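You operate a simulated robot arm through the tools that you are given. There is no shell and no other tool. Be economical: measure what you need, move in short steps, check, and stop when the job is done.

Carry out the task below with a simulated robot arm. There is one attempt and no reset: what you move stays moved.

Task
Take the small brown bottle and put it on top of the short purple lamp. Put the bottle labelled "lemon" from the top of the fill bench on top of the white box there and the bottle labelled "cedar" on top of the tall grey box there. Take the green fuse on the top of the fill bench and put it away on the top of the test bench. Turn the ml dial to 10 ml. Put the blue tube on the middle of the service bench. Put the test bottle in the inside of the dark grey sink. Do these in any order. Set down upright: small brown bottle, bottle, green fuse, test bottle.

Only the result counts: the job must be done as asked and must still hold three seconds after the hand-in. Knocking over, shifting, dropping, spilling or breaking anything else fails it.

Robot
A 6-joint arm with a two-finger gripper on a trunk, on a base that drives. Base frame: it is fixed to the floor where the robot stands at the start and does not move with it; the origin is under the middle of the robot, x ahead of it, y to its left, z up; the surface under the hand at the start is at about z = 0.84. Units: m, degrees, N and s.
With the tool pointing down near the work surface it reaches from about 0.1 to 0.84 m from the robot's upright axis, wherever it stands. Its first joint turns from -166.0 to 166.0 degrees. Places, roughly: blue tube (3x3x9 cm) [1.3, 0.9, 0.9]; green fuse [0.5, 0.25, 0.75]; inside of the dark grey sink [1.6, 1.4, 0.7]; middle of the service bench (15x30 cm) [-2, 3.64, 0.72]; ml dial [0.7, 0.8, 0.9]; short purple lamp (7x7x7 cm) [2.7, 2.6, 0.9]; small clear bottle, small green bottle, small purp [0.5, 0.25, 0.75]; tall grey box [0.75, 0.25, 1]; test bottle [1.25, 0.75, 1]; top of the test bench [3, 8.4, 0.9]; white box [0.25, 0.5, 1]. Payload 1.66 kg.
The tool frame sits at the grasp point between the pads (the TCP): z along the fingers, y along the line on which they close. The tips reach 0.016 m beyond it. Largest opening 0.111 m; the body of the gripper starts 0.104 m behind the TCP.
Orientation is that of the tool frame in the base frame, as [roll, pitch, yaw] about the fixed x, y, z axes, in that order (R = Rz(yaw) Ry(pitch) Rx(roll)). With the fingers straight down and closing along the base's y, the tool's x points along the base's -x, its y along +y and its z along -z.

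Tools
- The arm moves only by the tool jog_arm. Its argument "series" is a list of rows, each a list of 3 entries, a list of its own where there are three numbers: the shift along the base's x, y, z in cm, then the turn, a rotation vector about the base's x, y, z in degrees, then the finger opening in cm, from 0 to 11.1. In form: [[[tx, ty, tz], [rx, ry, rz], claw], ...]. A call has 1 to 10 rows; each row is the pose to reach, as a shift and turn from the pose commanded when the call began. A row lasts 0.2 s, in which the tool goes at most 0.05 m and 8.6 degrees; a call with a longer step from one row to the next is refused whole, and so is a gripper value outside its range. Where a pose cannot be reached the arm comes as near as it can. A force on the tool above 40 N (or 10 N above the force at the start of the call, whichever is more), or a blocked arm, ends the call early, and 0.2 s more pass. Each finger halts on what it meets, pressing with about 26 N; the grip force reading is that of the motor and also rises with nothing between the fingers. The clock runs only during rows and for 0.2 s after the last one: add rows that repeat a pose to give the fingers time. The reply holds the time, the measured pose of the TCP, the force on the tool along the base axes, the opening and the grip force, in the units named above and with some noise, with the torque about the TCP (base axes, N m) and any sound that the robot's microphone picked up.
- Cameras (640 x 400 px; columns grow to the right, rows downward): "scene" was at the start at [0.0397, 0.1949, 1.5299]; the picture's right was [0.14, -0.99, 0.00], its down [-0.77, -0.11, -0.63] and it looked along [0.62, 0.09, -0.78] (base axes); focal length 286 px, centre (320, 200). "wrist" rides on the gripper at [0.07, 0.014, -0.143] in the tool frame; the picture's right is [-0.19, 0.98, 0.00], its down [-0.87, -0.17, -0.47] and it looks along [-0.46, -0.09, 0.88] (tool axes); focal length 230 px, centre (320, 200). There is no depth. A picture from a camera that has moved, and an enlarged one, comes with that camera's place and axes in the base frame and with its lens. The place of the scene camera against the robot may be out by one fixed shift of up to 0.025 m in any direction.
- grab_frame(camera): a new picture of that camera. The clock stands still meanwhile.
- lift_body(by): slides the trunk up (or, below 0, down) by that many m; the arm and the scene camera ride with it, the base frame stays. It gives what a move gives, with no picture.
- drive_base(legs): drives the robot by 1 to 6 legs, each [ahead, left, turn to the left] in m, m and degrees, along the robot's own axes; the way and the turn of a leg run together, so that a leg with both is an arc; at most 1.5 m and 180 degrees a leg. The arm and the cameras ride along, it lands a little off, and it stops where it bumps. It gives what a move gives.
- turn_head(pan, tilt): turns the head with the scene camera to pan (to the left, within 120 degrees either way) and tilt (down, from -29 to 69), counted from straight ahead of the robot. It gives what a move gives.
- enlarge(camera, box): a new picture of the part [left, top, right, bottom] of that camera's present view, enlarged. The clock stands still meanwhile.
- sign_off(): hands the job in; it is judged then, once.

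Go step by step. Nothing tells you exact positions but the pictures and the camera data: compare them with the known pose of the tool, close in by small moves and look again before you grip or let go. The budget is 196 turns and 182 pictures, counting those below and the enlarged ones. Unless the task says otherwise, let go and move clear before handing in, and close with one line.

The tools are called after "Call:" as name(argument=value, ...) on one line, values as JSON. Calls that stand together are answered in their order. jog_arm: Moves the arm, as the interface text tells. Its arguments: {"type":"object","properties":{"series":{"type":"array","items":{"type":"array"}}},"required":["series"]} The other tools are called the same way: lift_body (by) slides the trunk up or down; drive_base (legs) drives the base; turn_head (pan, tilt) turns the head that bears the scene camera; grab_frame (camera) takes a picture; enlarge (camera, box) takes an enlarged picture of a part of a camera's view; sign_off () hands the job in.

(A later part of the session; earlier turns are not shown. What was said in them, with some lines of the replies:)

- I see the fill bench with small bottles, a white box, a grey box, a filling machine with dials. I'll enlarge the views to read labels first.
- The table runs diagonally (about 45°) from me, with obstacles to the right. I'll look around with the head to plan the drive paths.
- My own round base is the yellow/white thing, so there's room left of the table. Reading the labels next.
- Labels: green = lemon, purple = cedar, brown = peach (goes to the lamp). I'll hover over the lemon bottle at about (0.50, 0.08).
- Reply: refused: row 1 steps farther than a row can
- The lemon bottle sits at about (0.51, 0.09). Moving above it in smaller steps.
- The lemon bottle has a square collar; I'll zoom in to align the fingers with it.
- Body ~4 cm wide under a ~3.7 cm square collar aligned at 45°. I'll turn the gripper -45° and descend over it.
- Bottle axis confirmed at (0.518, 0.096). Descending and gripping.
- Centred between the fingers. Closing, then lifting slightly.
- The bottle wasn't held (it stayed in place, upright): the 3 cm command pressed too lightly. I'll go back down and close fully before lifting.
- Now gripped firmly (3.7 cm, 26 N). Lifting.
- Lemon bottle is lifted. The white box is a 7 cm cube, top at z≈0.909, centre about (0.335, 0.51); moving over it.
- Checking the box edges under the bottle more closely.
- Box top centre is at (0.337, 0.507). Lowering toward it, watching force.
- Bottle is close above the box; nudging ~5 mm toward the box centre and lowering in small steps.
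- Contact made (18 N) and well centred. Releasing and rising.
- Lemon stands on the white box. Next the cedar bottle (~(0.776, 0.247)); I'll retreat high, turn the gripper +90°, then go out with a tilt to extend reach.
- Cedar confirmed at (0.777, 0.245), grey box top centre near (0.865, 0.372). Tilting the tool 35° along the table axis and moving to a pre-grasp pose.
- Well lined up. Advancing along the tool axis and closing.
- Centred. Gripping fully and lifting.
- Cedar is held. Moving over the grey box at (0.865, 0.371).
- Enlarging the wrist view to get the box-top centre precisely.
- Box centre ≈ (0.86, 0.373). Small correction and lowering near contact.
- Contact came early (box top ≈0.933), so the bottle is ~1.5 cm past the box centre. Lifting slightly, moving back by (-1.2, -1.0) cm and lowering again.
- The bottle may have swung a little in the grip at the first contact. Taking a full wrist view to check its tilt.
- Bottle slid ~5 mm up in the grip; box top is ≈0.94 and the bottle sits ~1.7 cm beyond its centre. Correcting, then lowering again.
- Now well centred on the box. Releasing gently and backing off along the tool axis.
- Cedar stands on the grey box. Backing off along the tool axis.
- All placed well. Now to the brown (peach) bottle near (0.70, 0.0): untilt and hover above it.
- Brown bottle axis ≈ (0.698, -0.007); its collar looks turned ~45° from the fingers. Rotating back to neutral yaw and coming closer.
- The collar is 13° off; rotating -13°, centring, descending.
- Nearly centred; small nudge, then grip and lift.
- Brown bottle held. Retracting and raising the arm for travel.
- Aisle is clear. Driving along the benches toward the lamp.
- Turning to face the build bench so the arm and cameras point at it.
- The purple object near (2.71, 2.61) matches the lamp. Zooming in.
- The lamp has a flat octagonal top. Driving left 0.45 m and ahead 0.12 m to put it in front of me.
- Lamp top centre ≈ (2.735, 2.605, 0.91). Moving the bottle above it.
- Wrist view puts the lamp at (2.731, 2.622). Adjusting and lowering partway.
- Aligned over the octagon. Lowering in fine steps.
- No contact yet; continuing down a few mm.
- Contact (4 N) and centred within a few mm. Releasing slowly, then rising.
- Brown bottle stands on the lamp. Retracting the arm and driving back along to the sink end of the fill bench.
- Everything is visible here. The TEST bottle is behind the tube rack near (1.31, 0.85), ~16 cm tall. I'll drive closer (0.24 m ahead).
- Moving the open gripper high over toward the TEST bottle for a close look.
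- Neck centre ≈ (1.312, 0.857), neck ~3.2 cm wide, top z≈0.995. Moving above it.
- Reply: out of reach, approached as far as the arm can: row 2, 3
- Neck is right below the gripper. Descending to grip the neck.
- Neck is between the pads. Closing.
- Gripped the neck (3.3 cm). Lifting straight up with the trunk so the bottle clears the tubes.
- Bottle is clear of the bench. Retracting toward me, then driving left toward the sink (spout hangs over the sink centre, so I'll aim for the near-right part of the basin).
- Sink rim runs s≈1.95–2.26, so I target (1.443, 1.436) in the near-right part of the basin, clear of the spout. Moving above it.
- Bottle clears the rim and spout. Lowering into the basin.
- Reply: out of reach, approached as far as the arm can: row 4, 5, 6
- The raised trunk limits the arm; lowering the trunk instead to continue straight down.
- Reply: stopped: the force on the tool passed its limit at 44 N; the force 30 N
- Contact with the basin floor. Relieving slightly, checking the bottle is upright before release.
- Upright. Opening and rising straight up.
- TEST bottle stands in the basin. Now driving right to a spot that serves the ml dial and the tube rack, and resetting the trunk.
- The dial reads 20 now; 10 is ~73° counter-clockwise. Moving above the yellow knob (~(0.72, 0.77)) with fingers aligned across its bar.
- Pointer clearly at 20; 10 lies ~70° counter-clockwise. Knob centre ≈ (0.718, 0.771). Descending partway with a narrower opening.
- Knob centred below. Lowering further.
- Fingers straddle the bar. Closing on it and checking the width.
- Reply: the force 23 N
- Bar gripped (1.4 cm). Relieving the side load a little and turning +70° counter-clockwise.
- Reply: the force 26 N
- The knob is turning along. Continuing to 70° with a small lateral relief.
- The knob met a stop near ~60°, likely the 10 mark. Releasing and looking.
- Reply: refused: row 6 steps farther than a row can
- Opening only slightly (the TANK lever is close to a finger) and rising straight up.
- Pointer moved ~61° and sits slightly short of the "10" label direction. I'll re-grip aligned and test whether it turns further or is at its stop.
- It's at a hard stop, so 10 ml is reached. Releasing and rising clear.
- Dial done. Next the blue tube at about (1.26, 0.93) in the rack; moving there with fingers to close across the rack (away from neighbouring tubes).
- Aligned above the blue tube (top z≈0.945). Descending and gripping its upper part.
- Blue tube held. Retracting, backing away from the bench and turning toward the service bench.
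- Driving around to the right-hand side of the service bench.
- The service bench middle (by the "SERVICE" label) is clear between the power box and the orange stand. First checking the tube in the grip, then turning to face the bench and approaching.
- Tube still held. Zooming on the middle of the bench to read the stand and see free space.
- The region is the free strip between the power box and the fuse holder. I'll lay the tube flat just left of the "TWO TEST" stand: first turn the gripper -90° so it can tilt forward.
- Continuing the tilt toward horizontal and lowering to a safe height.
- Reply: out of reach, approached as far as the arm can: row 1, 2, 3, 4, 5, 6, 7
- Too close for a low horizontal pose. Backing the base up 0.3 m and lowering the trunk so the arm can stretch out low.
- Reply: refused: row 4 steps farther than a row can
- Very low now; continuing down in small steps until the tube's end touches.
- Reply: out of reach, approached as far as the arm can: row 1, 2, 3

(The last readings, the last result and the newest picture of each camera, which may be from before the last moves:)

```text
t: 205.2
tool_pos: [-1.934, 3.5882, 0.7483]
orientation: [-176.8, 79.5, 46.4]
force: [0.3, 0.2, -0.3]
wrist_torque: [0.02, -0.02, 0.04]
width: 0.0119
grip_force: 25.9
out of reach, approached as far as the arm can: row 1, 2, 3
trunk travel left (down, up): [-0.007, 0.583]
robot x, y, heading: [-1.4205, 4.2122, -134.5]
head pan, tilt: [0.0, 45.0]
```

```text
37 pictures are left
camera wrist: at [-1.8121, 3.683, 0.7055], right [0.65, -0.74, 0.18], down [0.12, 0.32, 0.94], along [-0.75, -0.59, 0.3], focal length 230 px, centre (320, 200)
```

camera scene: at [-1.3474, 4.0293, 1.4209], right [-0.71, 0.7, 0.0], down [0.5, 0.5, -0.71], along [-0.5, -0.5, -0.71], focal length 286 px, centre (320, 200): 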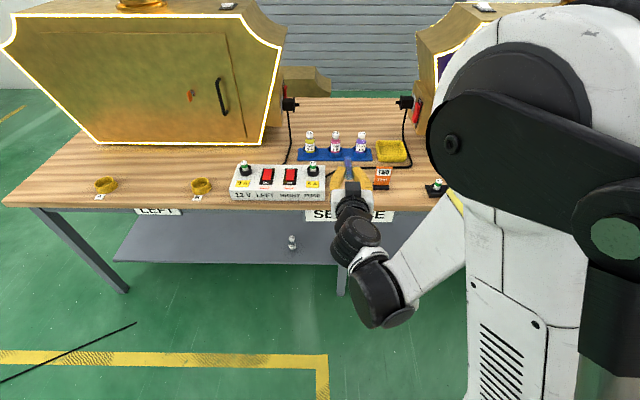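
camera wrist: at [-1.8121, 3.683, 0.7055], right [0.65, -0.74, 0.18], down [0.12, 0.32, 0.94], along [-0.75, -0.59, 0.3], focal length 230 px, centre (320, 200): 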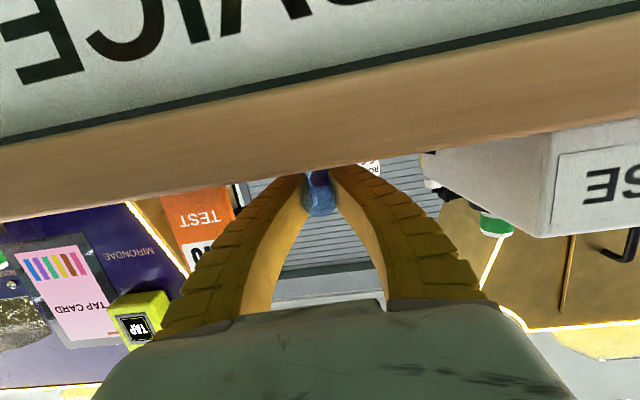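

Bench surface is ≈0.722; the tube's end is nearly touching, but I'm at the arm's limit. Backing the base 6 cm to get flatter and lower before release.

Call:
jog_arm(series=[[[0, 0, 1.5], [0, 0, 0], 0.3], [[0, 0, 2], [0, 0, 0], 0.3]])

Call:
drive_base(legs=[[-0.07, 0, 0]])

Call:
jog_arm(series=[[[-2.5, -2.5, 0], [0, 0, 0], 0.3], [[-5, -5, 0], [0, 0, 0], 0.3], [[-5, -5, 0], [-3, 3, 0], 0.3], [[-5, -5, -0.5], [-6, 6, 0], 0.3], [[-5, -5, -1], [-6, 6, 0], 0.3], [[-5, -5, -1], [-6, 6, 0], 0.3]])

Call:
enlarge(camera="scene", box=[290, 100, 410, 200])

```text
t: 205.8
tool_pos: [-1.9338, 3.5868, 0.7686]
orientation: [-176.7, 79.6, 46.4]
force: [-0.1, -0.3, -0.1]
wrist_torque: [-0.02, 0.0, -0.03]
width: 0.0118
grip_force: 25.6
trunk travel left (down, up): [-0.007, 0.583]
robot x, y, heading: [-1.4248, 4.214, -134.8]
head pan, tilt: [0.0, 45.0]
```

```text
t: 206.9
tool_pos: [-1.8843, 3.6379, 0.7686]
orientation: [-176.6, 79.7, 46.5]
force: [0.1, 0.6, -0.3]
wrist_torque: [0.01, 0.01, -0.01]
width: 0.0116
grip_force: 26.4
trunk travel left (down, up): [-0.007, 0.583]
robot x, y, heading: [-1.374, 4.2612, -134.8]
head pan, tilt: [0.0, 45.0]
```

```text
t: 208.3
tool_pos: [-1.9342, 3.5869, 0.7584]
orientation: [-170.6, 88.1, 52.6]
force: [0.2, -0.2, -0.1]
wrist_torque: [0.01, 0.0, -0.01]
width: 0.0121
grip_force: 26.0
trunk travel left (down, up): [-0.007, 0.583]
robot x, y, heading: [-1.3764, 4.2629, -134.5]
head pan, tilt: [0.0, 45.0]
```

```text
4.00 times, centred on (350, 150) of scene
camera zoom: at [-1.2982, 4.0791, 1.4208], right [-0.71, 0.7, 0.0], down [0.5, 0.5, -0.71], along [-0.5, -0.5, -0.71], focal length 1143 px, centre (200, 400)
```

zoom: 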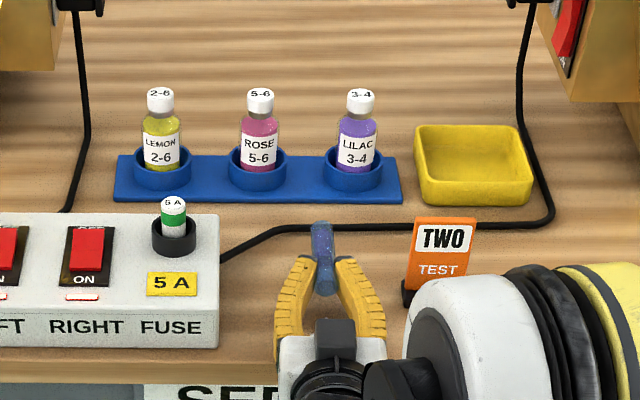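

Now flat. Lowering the last 1.6 cm.

Call:
jog_arm(series=[[[0, 0, -0.7], [0, 0, 0], 0.3], [[0, 0, -1.3], [0, 0, 0], 0.3], [[0, 0, -1.6], [0, 0, 0], 0.3]])

Call:
enlarge(camera="scene", box=[290, 100, 410, 200])

```text
t: 209.1
tool_pos: [-1.9332, 3.5877, 0.7421]
orientation: [-170.3, 88.0, 52.8]
force: [0.6, 0.1, -0.3]
wrist_torque: [-0.01, -0.01, -0.03]
width: 0.0121
grip_force: 25.7
trunk travel left (down, up): [-0.007, 0.583]
robot x, y, heading: [-1.3749, 4.2625, -134.7]
head pan, tilt: [0.0, 45.0]
```

```text
4.00 times, centred on (350, 150) of scene
camera zoom: at [-1.2982, 4.0791, 1.4208], right [-0.71, 0.7, 0.0], down [0.5, 0.5, -0.71], along [-0.5, -0.5, -0.71], focal length 1143 px, centre (200, 400)
```

zoom: 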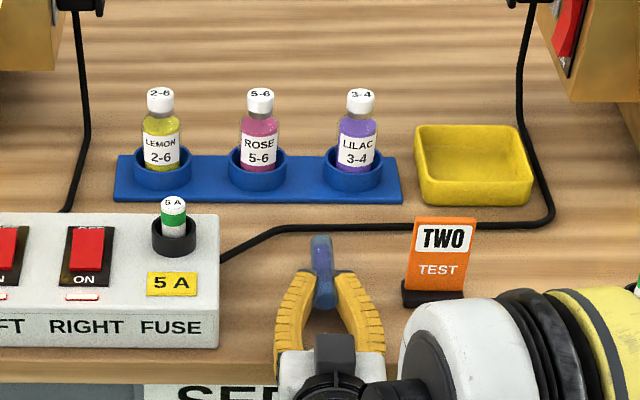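

Call:
jog_arm(series=[[[0, 0, -0.3], [0, 0, 0], 0.3], [[0, 0, -0.5], [0, 0, 0], 0.3]])

```text
t: 209.7
tool_pos: [-1.9347, 3.5878, 0.7372]
orientation: [-170.4, 88.0, 52.9]
force: [0.4, -0.3, -0.1]
wrist_torque: [0.0, -0.02, 0.01]
width: 0.0115
grip_force: 25.2
trunk travel left (down, up): [-0.007, 0.583]
robot x, y, heading: [-1.3764, 4.2618, -134.7]
head pan, tilt: [0.0, 45.0]
```

Call:
jog_arm(series=[[[0, 0, -0.3], [0, 0, 0], 0.3], [[0, 0, -0.6], [0, 0, 0], 0.3]])

Call:
enlarge(camera="scene", box=[320, 130, 400, 200])

```text
t: 210.3
tool_pos: [-1.9332, 3.5889, 0.7359]
orientation: [-169.8, 88.2, 53.3]
force: [-10.9, -8.8, 39.2]
wrist_torque: [-0.48, 0.03, -0.1]
width: 0.0118
grip_force: 26.2
trunk travel left (down, up): [-0.007, 0.583]
robot x, y, heading: [-1.3783, 4.259, -134.8]
head pan, tilt: [0.0, 45.0]
```

```text
5.71 times, centred on (360, 165) of scene
camera zoom: at [-1.2965, 4.0817, 1.4216], right [-0.71, 0.7, 0.0], down [0.5, 0.5, -0.71], along [-0.5, -0.51, -0.71], focal length 1633 px, centre (91, 400)
```

zoom: 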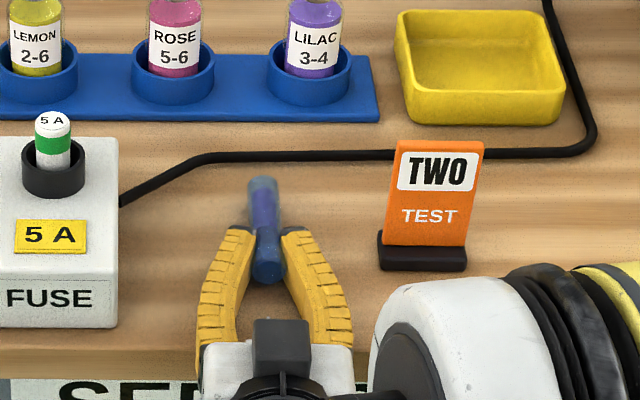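

Contact with the bench. Easing up 3 mm, opening slowly, then checking.

Call:
jog_arm(series=[[[0, 0, 0.5], [0, 0, 0], 0.9], [[0, 0, 0.5], [0, 0, 0], 1.4], [[0, 0, 0.5], [0, 0, 0], 1.8], [[0, 0, 0.5], [0, 0, 0], 2.2], [[0, 0, 0.5], [0, 0, 0], 2.8], [[0, 0, 0.5], [0, 0, 0], 3.4], [[0, 0, 0.5], [0, 0, 0], 3.4]])

Call:
enlarge(camera="scene", box=[320, 130, 400, 200])

```text
t: 211.9
tool_pos: [-1.9339, 3.5866, 0.7354]
orientation: [-170.4, 88.0, 52.7]
force: [-0.3, -0.3, -0.7]
wrist_torque: [0.01, -0.03, 0.03]
width: 0.0364
grip_force: 1.7
trunk travel left (down, up): [-0.007, 0.583]
robot x, y, heading: [-1.3747, 4.2651, -134.7]
head pan, tilt: [0.0, 45.0]
```

```text
5.71 times, centred on (360, 165) of scene
camera zoom: at [-1.2982, 4.0791, 1.4208], right [-0.71, 0.7, 0.0], down [0.5, 0.5, -0.71], along [-0.5, -0.5, -0.71], focal length 1633 px, centre (91, 400)
```

zoom: 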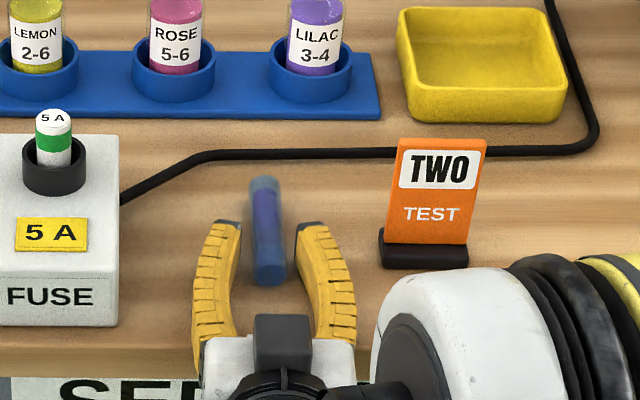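

The tube lies still on the bench. Withdrawing straight back.

Call:
jog_arm(series=[[[1.5, 1.5, 0.2], [0, 0, 0], 3.4], [[4, 4, 0.4], [0, 0, 0], 3.4], [[7, 7, 1], [0, 0, 0], 3.4], [[10, 10, 3], [0, 0, 0], 3.4]])

Call:
drive_base(legs=[[-0.4, 0, 0]])

Call:
grab_frame(camera="scene")

```text
t: 212.9
tool_pos: [-1.8759, 3.6277, 0.7869]
orientation: [-171.2, 88.0, 51.9]
force: [0.1, 0.1, -0.9]
wrist_torque: [-0.02, 0.0, 0.0]
width: 0.0364
grip_force: 1.4
out of reach, approached as far as the arm can: row 3, 4
trunk travel left (down, up): [-0.007, 0.583]
robot x, y, heading: [-1.3776, 4.2659, -134.3]
head pan, tilt: [0.0, 45.0]
```

```text
t: 215.3
tool_pos: [-1.5954, 3.9071, 0.7874]
orientation: [-170.6, 88.1, 52.8]
force: [-0.1, 0.3, -0.7]
wrist_torque: [0.01, 0.0, 0.0]
width: 0.0366
grip_force: 2.0
trunk travel left (down, up): [-0.007, 0.583]
robot x, y, heading: [-1.0977, 4.5447, -134.3]
head pan, tilt: [0.0, 45.0]
```

```text
32 pictures are left
camera scene: at [-1.0208, 4.3617, 1.4208], right [-0.72, 0.7, 0.0], down [0.49, 0.51, -0.71], along [-0.49, -0.51, -0.71], focal length 286 px, centre (320, 200)
```

scene: 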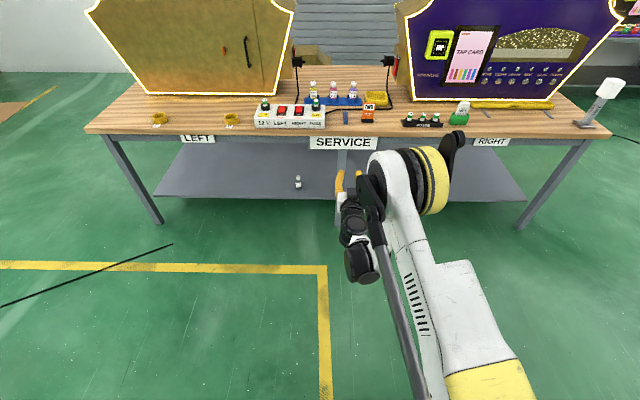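

Call:
enlarge(camera="scene", box=[290, 80, 410, 150])

```text
5.33 times, centred on (350, 115) of scene
camera zoom: at [-1.0208, 4.3617, 1.4208], right [-0.72, 0.7, 0.0], down [0.49, 0.51, -0.71], along [-0.49, -0.51, -0.71], focal length 1524 px, centre (160, 653)
```

zoom: 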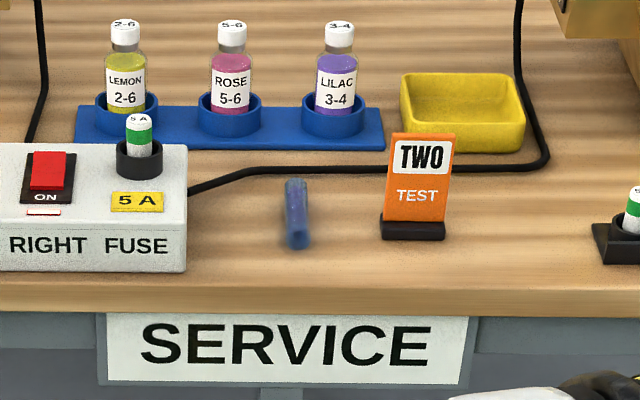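

Tube rests centred above the SERVICE label. Now raising the trunk and restoring the arm to a tool-down travel pose for the fuse.

Call:
lift_body(by=0.12)

Call:
jog_arm(series=[[[0, 0, 3], [5.6, -5.6, 0], 5], [[0, 0, 6], [11.3, -11.3, 0], 5], [[0, 0, 9], [17, -17, 0], 5], [[0, 0, 12], [22.6, -22.6, 0], 5], [[0, 0, 15], [28.3, -28.3, 0], 5], [[0, 0, 18], [34, -34, 0], 5], [[0, 0, 21], [39.6, -39.6, 0], 5], [[0, 0, 24], [45.3, -45.3, 0], 5], [[0, 0, 27], [51, -51, 0], 5], [[0, 0, 30], [56.6, -56.6, 0], 5]])

Call:
jog_arm(series=[[[0, 0, 0], [5.6, -5.6, 0], 5], [[0, 0, 0], [5.6, -5.6, 0], 5]])

```text
t: 216.8
tool_pos: [-1.596, 3.9069, 0.9071]
orientation: [-170.6, 87.9, 52.8]
force: [0.4, 0.1, -0.4]
wrist_torque: [0.01, 0.01, 0.03]
width: 0.0365
grip_force: 1.8
trunk travel left (down, up): [-0.127, 0.463]
robot x, y, heading: [-1.0955, 4.544, -134.2]
head pan, tilt: [0.0, 45.0]
```

```text
t: 219.0
tool_pos: [-1.5841, 3.923, 1.2007]
orientation: [-178.4, 8.0, 45.3]
force: [-0.4, 1.3, 1.5]
wrist_torque: [-0.09, 0.07, 0.01]
width: 0.0523
grip_force: 1.6
out of reach, approached as far as the arm can: row 10
trunk travel left (down, up): [-0.127, 0.463]
robot x, y, heading: [-1.0966, 4.5478, -134.4]
head pan, tilt: [0.0, 45.0]
```

```text
t: 219.6
tool_pos: [-1.5782, 3.9297, 1.1912]
orientation: [-178.4, -0.2, 45.2]
force: [-0.4, -0.1, -0.2]
wrist_torque: [0.05, -0.03, 0.0]
width: 0.0521
grip_force: 1.6
out of reach, approached as far as the arm can: row 1, 2
trunk travel left (down, up): [-0.127, 0.463]
robot x, y, heading: [-1.0986, 4.5453, -134.3]
head pan, tilt: [0.0, 45.0]
```

Retracting the arm and driving back to the original spot at the fill bench end for the green fuse.

Call:
jog_arm(series=[[[2.5, 2.5, 0], [0, 0, 0], 5], [[5, 5, 0], [0, 0, 0], 5], [[8, 8, 1], [0, 0, 0], 5], [[11, 11, 1], [0, 0, 0], 5], [[14, 14, 1], [0, 0, 0], 5], [[17, 17, 1], [0, 0, 0], 5], [[20, 20, 1], [0, 0, 0], 5]])

Call:
drive_base(legs=[[0, 1.4, 0], [0, 1.4, 0], [1.25, 0, 0], [1.25, 0, 0], [0, 0, 170]])

Call:
turn_head(pan=0, tilt=35)

Call:
grab_frame(camera="scene")

```text
t: 221.2
tool_pos: [-1.3784, 4.1327, 1.2034]
orientation: [-178.5, 0.1, 45.2]
force: [0.3, 0.2, 0.3]
wrist_torque: [-0.01, 0.02, 0.0]
width: 0.0522
grip_force: 2.1
trunk travel left (down, up): [-0.127, 0.463]
robot x, y, heading: [-1.0998, 4.5447, -134.1]
head pan, tilt: [0.0, 45.0]
```

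```text
t: 253.7
tool_pos: [-0.4765, 1.0808, 1.2041]
orientation: [-178.4, 0.1, -148.3]
force: [1.0, -0.2, -0.3]
wrist_torque: [0.02, 0.02, -0.03]
width: 0.0521
grip_force: 1.3
trunk travel left (down, up): [-0.127, 0.463]
robot x, y, heading: [-0.8453, 0.7463, 32.0]
head pan, tilt: [0.0, 45.0]
```

```text
t: 254.4
tool_pos: [-0.477, 1.0811, 1.2015]
orientation: [-178.3, 0.2, -148.3]
force: [0.3, -0.6, 0.5]
wrist_torque: [0.0, 0.03, 0.0]
width: 0.0521
grip_force: 1.1
trunk travel left (down, up): [-0.127, 0.463]
robot x, y, heading: [-0.8458, 0.746, 31.9]
head pan, tilt: [0.0, 35.0]
```

```text
30 pictures are left
camera scene: at [-0.905, 0.937, 1.5556], right [0.53, -0.85, 0.0], down [-0.49, -0.31, -0.82], along [0.69, 0.44, -0.57], focal length 286 px, centre (320, 200)
```

scene: 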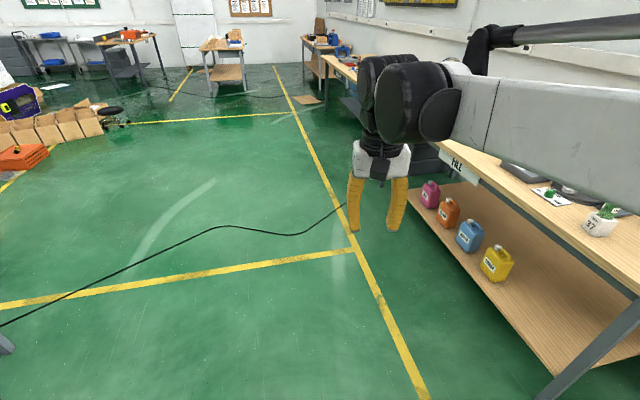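

Call:
drive_base(legs=[[0.32, -1.06, 0]])

Call:
grab_frame(camera="wrist")

```text
t: 260.1
tool_pos: [0.365, 0.3381, 1.2028]
orientation: [-178.4, 0.0, -149.1]
force: [-0.1, -1.3, -0.8]
wrist_torque: [-0.02, 0.03, 0.0]
width: 0.0523
grip_force: 1.1
trunk travel left (down, up): [-0.127, 0.463]
robot x, y, heading: [-0.0091, 0.0061, 31.4]
head pan, tilt: [0.0, 35.0]
```

```text
29 pictures are left
camera wrist: at [0.2955, 0.3184, 1.3455], right [-0.34, 0.94, -0.03], down [0.82, 0.31, 0.48], along [0.46, 0.14, -0.88], focal length 230 px, centre (320, 200)
```

wrist: 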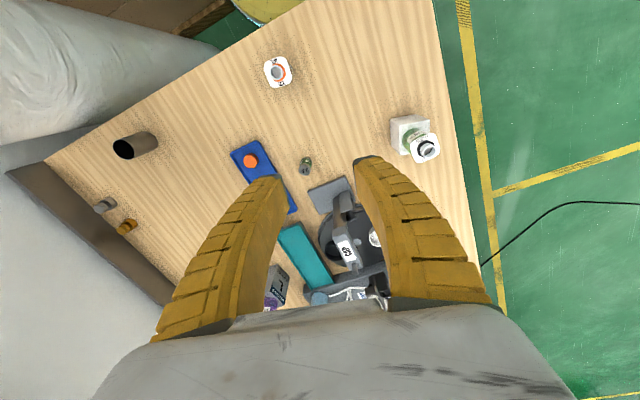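

Green fuse located at ≈(0.472, 0.336). Moving above it and levelling the tool.

Call:
jog_arm(series=[[[2.5, 0, -3], [0.5, 0.3, 0], 5], [[5, 0, -7], [1, 0.6, 0], 5], [[7.5, 0, -11], [1.4, 0.8, 0], 5], [[10, -0.2, -15], [1.4, 0.8, 0], 5], [[10.6, -0.2, -19], [1.4, 0.8, 0], 5], [[10.6, -0.2, -21], [1.4, 0.8, 0], 5], [[10.6, -0.2, -21], [1.4, 0.8, 0], 5]])

Call:
grab_frame(camera="wrist")

```text
t: 261.7
tool_pos: [0.4684, 0.338, 0.9921]
orientation: [-180.0, 0.0, -149.1]
force: [-0.2, 0.2, -0.5]
wrist_torque: [-0.01, -0.01, 0.03]
width: 0.0521
grip_force: 1.3
trunk travel left (down, up): [-0.127, 0.463]
robot x, y, heading: [-0.0108, 0.0055, 31.5]
head pan, tilt: [0.0, 35.0]
```

```text
28 pictures are left
camera wrist: at [0.403, 0.3136, 1.1347], right [-0.34, 0.94, 0.0], down [0.83, 0.3, 0.47], along [0.44, 0.16, -0.88], focal length 230 px, centre (320, 200)
```

wrist: 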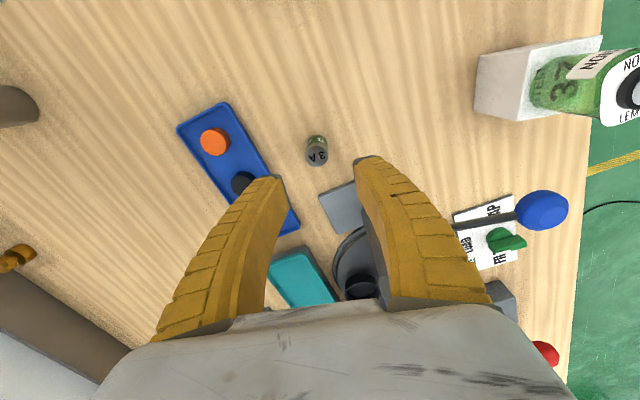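

Fuse at (0.480, 0.338). Descending over it.

Call:
jog_arm(series=[[[1.1, 0, -3], [0, 0, 0], 5], [[1.1, 0, -7], [0, 0, 0], 5], [[1.1, 0, -10], [0, 0, 0], 5], [[1.1, 0, -12.8], [0, 0, 0], 5], [[1.1, 0, -12.8], [0, 0, 0], 5]])

Call:
grab_frame(camera="wrist")

```text
t: 262.9
tool_pos: [0.48, 0.3361, 0.8634]
orientation: [180.0, 0.2, -149.0]
force: [0.7, 0.5, -0.3]
wrist_torque: [-0.01, -0.01, -0.04]
width: 0.0521
grip_force: 1.8
trunk travel left (down, up): [-0.127, 0.463]
robot x, y, heading: [-0.009, 0.0065, 31.6]
head pan, tilt: [0.0, 35.0]
```

```text
27 pictures are left
camera wrist: at [0.4148, 0.3131, 1.007], right [-0.34, 0.94, 0.0], down [0.83, 0.3, 0.47], along [0.44, 0.16, -0.88], focal length 230 px, centre (320, 200)
```

wrist: 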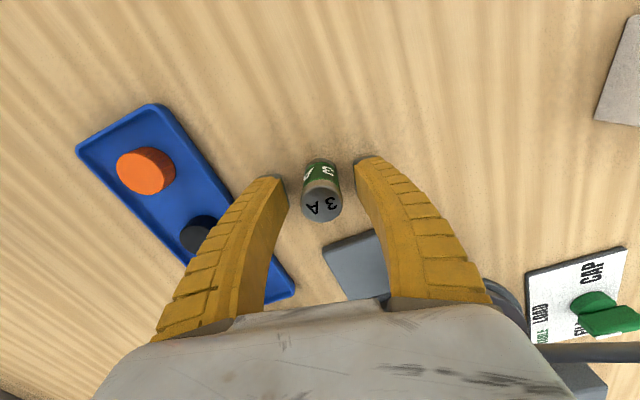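

Call:
jog_arm(series=[[[0, 0, 0], [0, 0, 0], 3.5], [[0, 0, 0], [0, 0, 0], 2], [[0, 0, 0], [0, 0, 0], 0.5], [[0, 0, 0], [0, 0, 0], 0.5], [[0, 0, 2], [0, 0, 0], 0.5], [[0, 0, 6], [0, 0, 0], 0.5], [[0, 0, 10], [0, 0, 0], 0.5], [[0, 0, 14], [0, 0, 0], 0.5], [[0, 0, 18], [0, 0, 0], 0.5], [[0, 0, 22], [0, 0, 0], 0.5]])

Call:
jog_arm(series=[[[-2, -2, 3], [0, 0, 0], 0.5], [[-4, -4, 6], [0, 0, 0], 0.5], [[-7, -5, 8], [0, 0, 0], 0.5], [[-10, -6, 10], [0, 0, 0], 0.5], [[-12, -8, 10], [0, 0, 0], 0.5], [[-12, -8, 10], [0, 0, 0], 0.5]])

Call:
grab_frame(camera="wrist")

```text
t: 265.1
tool_pos: [0.4809, 0.3389, 1.0863]
orientation: [-179.9, 0.0, -149.1]
force: [0.4, 0.2, -0.6]
wrist_torque: [0.02, -0.01, 0.01]
width: 0.0185
grip_force: 25.9
trunk travel left (down, up): [-0.127, 0.463]
robot x, y, heading: [-0.0085, 0.0096, 31.2]
head pan, tilt: [0.0, 35.0]
```

```text
t: 266.5
tool_pos: [0.36, 0.2569, 1.1872]
orientation: [180.0, 0.2, -149.1]
force: [1.4, 0.3, -0.4]
wrist_torque: [0.0, 0.0, 0.0]
width: 0.0171
grip_force: 26.3
trunk travel left (down, up): [-0.127, 0.463]
robot x, y, heading: [-0.0075, 0.0086, 31.5]
head pan, tilt: [0.0, 35.0]
```

```text
26 pictures are left
camera wrist: at [0.2941, 0.2321, 1.3294], right [-0.34, 0.94, 0.0], down [0.83, 0.3, 0.47], along [0.44, 0.16, -0.88], focal length 230 px, centre (320, 200)
```

wrist: 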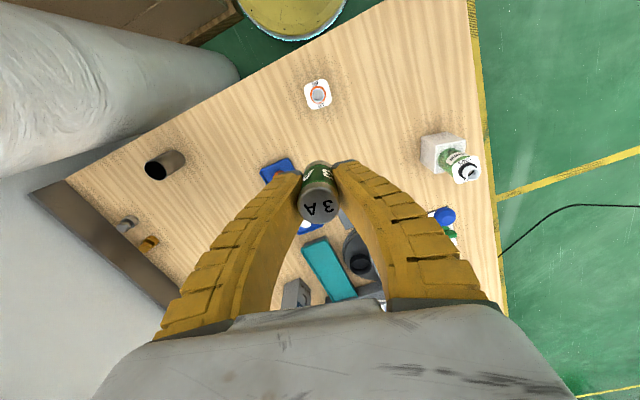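

Fuse is held upright. Driving toward the test bench across the clear floor in stages.

Call:
drive_base(legs=[[-0.165, 0.69, 0], [0, 0, 13.5], [1.4, 0.4, 0], [1.4, 0.4, 0], [1.4, 0.4, 0]])

Call:
turn_head(pan=20, tilt=15)

Call:
grab_frame(camera="scene")

```text
t: 291.6
tool_pos: [1.8335, 4.6612, 1.1854]
orientation: [-179.9, 0.2, -134.6]
force: [-0.4, 0.7, -0.8]
wrist_torque: [0.02, 0.0, 0.0]
width: 0.0164
grip_force: 25.7
trunk travel left (down, up): [-0.127, 0.463]
robot x, y, heading: [1.5371, 4.3262, 45.8]
head pan, tilt: [0.0, 35.0]
```

```text
t: 292.4
tool_pos: [1.8351, 4.6611, 1.1864]
orientation: [179.9, 0.1, -134.5]
force: [0.3, 0.9, -0.9]
wrist_torque: [0.0, 0.03, 0.02]
width: 0.0162
grip_force: 26.1
trunk travel left (down, up): [-0.127, 0.463]
robot x, y, heading: [1.5351, 4.3266, 45.7]
head pan, tilt: [20.0, 15.0]
```

```text
25 pictures are left
camera scene: at [1.4108, 4.5261, 1.5876], right [0.91, -0.41, 0.0], down [-0.11, -0.24, -0.97], along [0.4, 0.88, -0.26], focal length 286 px, centre (320, 200)
```

scene: 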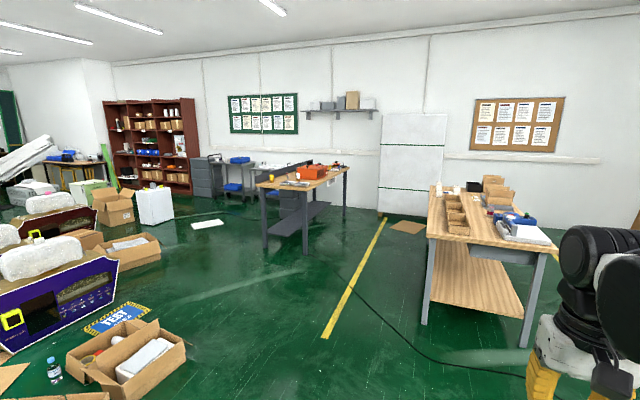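

The test bench is the table with the orange toolbox; its right long edge faces an aisle. Driving into that aisle and turning to face the bench.

Call:
drive_base(legs=[[1.25, 0.75, -0.7], [1.05, 0, 0], [1.05, 0, 0], [0, 0, 90]])

Call:
turn_head(pan=0, tilt=40)

Call:
grab_frame(camera="scene")

```text
t: 313.5
tool_pos: [3.0062, 7.5553, 1.1858]
orientation: [-179.9, 0.1, -46.0]
force: [0.3, 0.5, 1.0]
wrist_torque: [0.01, -0.02, -0.02]
width: 0.0162
grip_force: 26.3
trunk travel left (down, up): [-0.127, 0.463]
robot x, y, heading: [3.334, 7.2512, 134.5]
head pan, tilt: [20.0, 15.0]
```

```text
t: 314.4
tool_pos: [3.0054, 7.556, 1.1863]
orientation: [180.0, 0.1, -46.1]
force: [-0.6, 0.1, -0.4]
wrist_torque: [0.01, 0.03, -0.01]
width: 0.0165
grip_force: 25.9
trunk travel left (down, up): [-0.127, 0.463]
robot x, y, heading: [3.3309, 7.248, 134.6]
head pan, tilt: [0.0, 40.0]
```

```text
24 pictures are left
camera scene: at [3.1354, 7.1591, 1.5481], right [0.71, 0.7, 0.0], down [0.45, -0.46, -0.77], along [-0.54, 0.55, -0.64], focal length 286 px, centre (320, 200)
```

scene: 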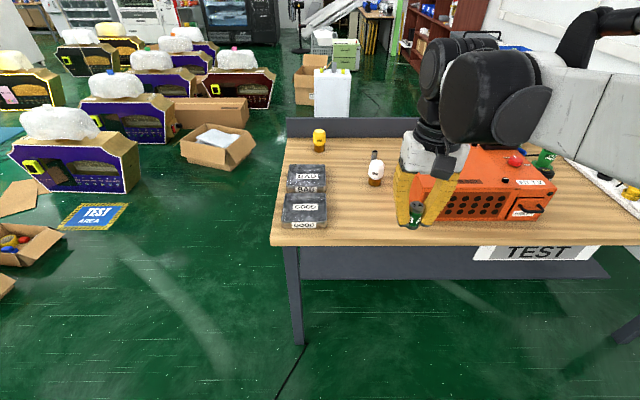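

The TEST bench has a free area at its front between the black box and the orange tester. Driving 0.36 m closer.

Call:
drive_base(legs=[[0.36, 0, 0]])

Call:
grab_frame(camera="scene")

Call:
grab_frame(camera="wrist")

```text
t: 316.7
tool_pos: [2.7513, 7.8173, 1.1858]
orientation: [179.9, 0.1, -46.0]
force: [-0.4, 0.0, -0.1]
wrist_torque: [-0.04, -0.04, 0.01]
width: 0.0166
grip_force: 26.0
trunk travel left (down, up): [-0.127, 0.463]
robot x, y, heading: [3.0731, 7.5138, 134.3]
head pan, tilt: [0.0, 40.0]
```

```text
23 pictures are left
camera scene: at [2.8791, 7.4208, 1.548], right [0.71, 0.7, 0.0], down [0.45, -0.46, -0.77], along [-0.54, 0.55, -0.64], focal length 286 px, centre (320, 200)
```

scene: 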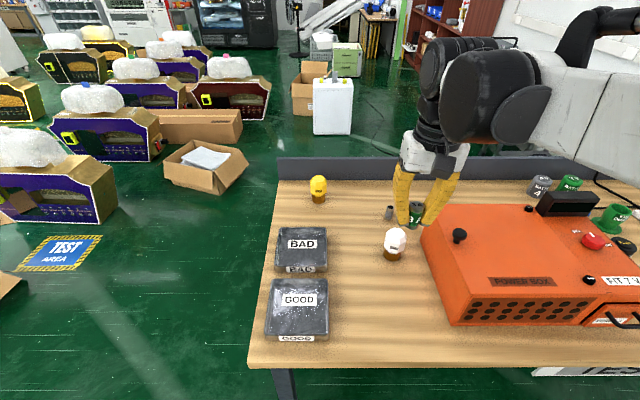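

```text
22 pictures are left
camera wrist: at [2.7905, 7.7589, 1.3291], right [-0.84, -0.54, 0.0], down [-0.48, 0.74, 0.47], along [-0.26, 0.4, -0.88], focal length 230 px, centre (320, 200)
```

wrist: 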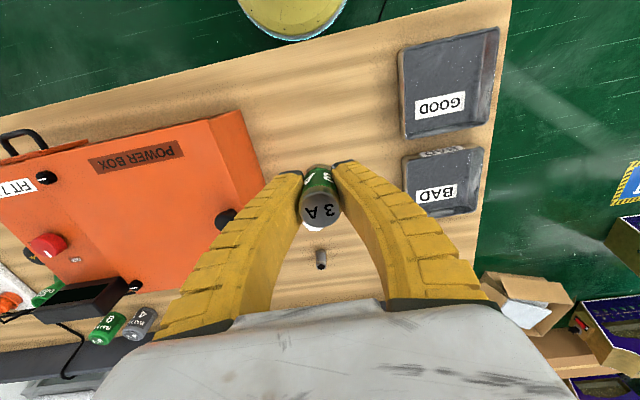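

Clear surface right below the held fuse. Descending over it.

Call:
jog_arm(series=[[[0, -0.5, -4], [0, 0, 0], 0.5], [[0, -1, -8], [0, 0, 0], 0.5], [[0, -1.5, -12], [0, 0, 0], 0.5], [[0, -1.5, -16], [0, 0, 0], 0.5], [[0, -1.5, -20], [0, 0, 0], 0.5], [[0, -1.5, -24], [0, 0, 0], 0.5], [[0, -1.5, -26], [0, 0, 0], 0.5], [[0, -1.5, -26], [0, 0, 0], 0.5]])

Call:
grab_frame(camera="wrist")

Call:
enlarge(camera="scene", box=[310, 200, 470, 330])

```text
t: 318.5
tool_pos: [2.75, 7.8035, 0.9254]
orientation: [-180.0, 0.1, -46.2]
force: [0.3, 0.7, -0.4]
wrist_torque: [-0.02, 0.01, 0.02]
width: 0.0165
grip_force: 25.6
trunk travel left (down, up): [-0.127, 0.463]
robot x, y, heading: [3.0786, 7.511, 134.2]
head pan, tilt: [0.0, 40.0]
```

```text
21 pictures are left
camera wrist: at [2.7897, 7.7442, 1.0688], right [-0.84, -0.54, 0.0], down [-0.48, 0.74, 0.47], along [-0.26, 0.4, -0.88], focal length 230 px, centre (320, 200)
```

wrist: 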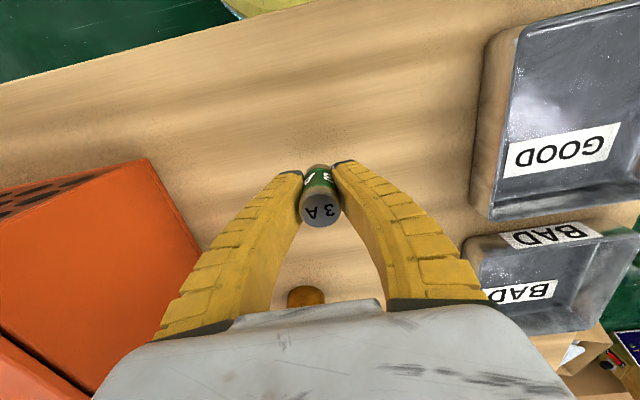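

```text
3.08 times, centred on (390, 265) of scene
camera zoom: at [2.8796, 7.4203, 1.5481], right [0.71, 0.7, 0.0], down [0.45, -0.46, -0.77], along [-0.54, 0.55, -0.64], focal length 879 px, centre (105, 0)
```

zoom: 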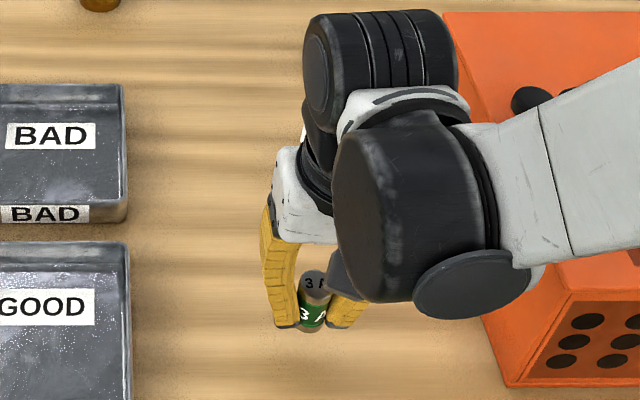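

Call:
jog_arm(series=[[[0, 0, -1.5], [0, 0, 0], 0.5], [[0, 0, -3], [0, 0, 0], 0.5], [[0, 0, -4], [0, 0, 0], 0.5]])

Call:
grab_frame(camera="wrist")

```text
t: 319.3
tool_pos: [2.7494, 7.8036, 0.8858]
orientation: [179.9, 0.2, -45.9]
force: [-2.1, 0.6, 9.0]
wrist_torque: [-0.02, 0.04, -0.01]
width: 0.0164
grip_force: 25.8
trunk travel left (down, up): [-0.127, 0.463]
robot x, y, heading: [3.0772, 7.514, 134.5]
head pan, tilt: [0.0, 40.0]
```

```text
19 pictures are left
camera wrist: at [2.7898, 7.7439, 1.0283], right [-0.84, -0.54, 0.0], down [-0.48, 0.74, 0.47], along [-0.26, 0.4, -0.88], focal length 230 px, centre (320, 200)
```

wrist: 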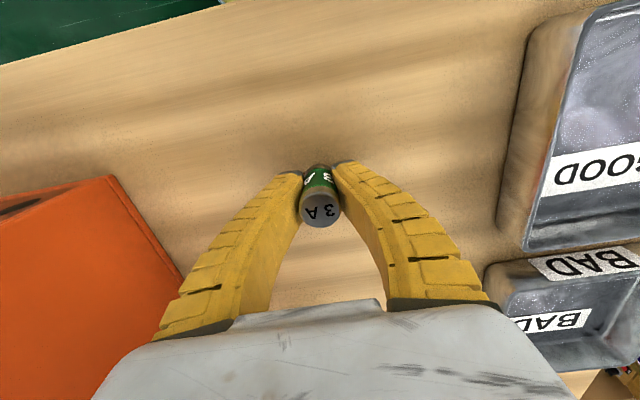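

Contact (9 N), fuse upright on the bench. Releasing slowly and rising.

Call:
jog_arm(series=[[[0, 0, 0.1], [0, 0, 0], 1.6], [[0, 0, 0.1], [0, 0, 0], 2.4], [[0, 0, 0.1], [0, 0, 0], 3.5], [[0, 0, 0.1], [0, 0, 0], 5], [[0, 0, 0.1], [0, 0, 0], 5], [[0, 0, 3], [0, 0, 0], 5], [[0, 0, 7], [0, 0, 0], 5], [[0, 0, 11], [0, 0, 0], 5], [[0, 0, 15], [0, 0, 0], 5], [[0, 0, 19], [0, 0, 0], 5]])

Call:
grab_frame(camera="wrist")

Call:
enlarge(camera="scene", box=[310, 200, 470, 330])

```text
t: 321.5
tool_pos: [2.7524, 7.8038, 1.0784]
orientation: [-180.0, 0.1, -46.2]
force: [-0.7, -0.1, 0.1]
wrist_torque: [0.01, 0.01, 0.04]
width: 0.0524
grip_force: 1.7
trunk travel left (down, up): [-0.127, 0.463]
robot x, y, heading: [3.0756, 7.516, 134.3]
head pan, tilt: [0.0, 40.0]
```

```text
18 pictures are left
camera wrist: at [2.7928, 7.7442, 1.221], right [-0.84, -0.54, 0.0], down [-0.48, 0.74, 0.47], along [-0.26, 0.4, -0.88], focal length 230 px, centre (320, 200)
```

wrist: 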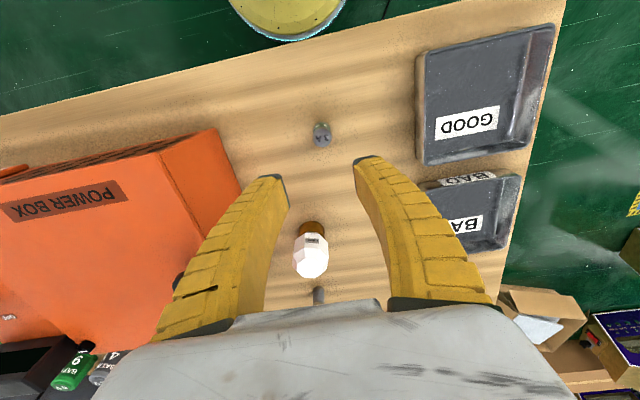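

```text
3.08 times, centred on (390, 265) of scene
camera zoom: at [2.8798, 7.4201, 1.5481], right [0.71, 0.7, 0.0], down [0.45, -0.46, -0.77], along [-0.54, 0.55, -0.64], focal length 879 px, centre (105, 0)
```

zoom: 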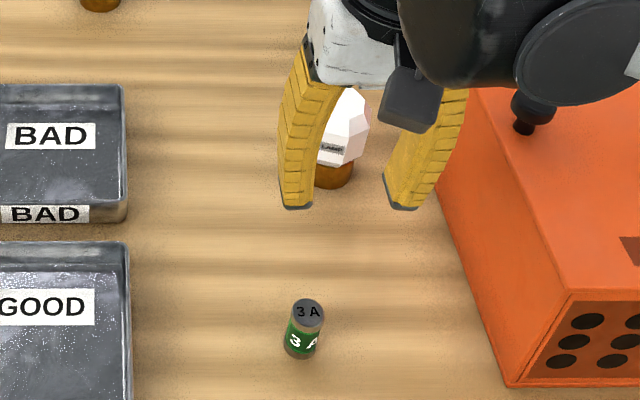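

The fuse stands upright on the test bench and every part of the job is in place. Backing the arm clear, then handing in.

Call:
jog_arm(series=[[[2, -2, 3], [0, 0, 0], 5], [[4, -4, 6], [0, 0, 0], 5], [[6, -6, 8], [0, 0, 0], 5]])

Call:
sign_off()

```text
t: 322.3
tool_pos: [2.8122, 7.7442, 1.1564]
orientation: [179.9, 0.0, -46.1]
force: [-0.3, -1.2, -0.1]
wrist_torque: [0.0, -0.03, -0.01]
width: 0.0521
grip_force: 1.3
trunk travel left (down, up): [-0.127, 0.463]
robot x, y, heading: [3.0736, 7.5129, 134.4]
head pan, tilt: [0.0, 40.0]
```

```text
The job is handed in.
```

I've handed the job in with all seven parts done, each checked in pictures when I placed it. The least certain is the ml dial: it is at its end stop on the 10 side, but its mark points about 14° short of the centre of the printed "10".
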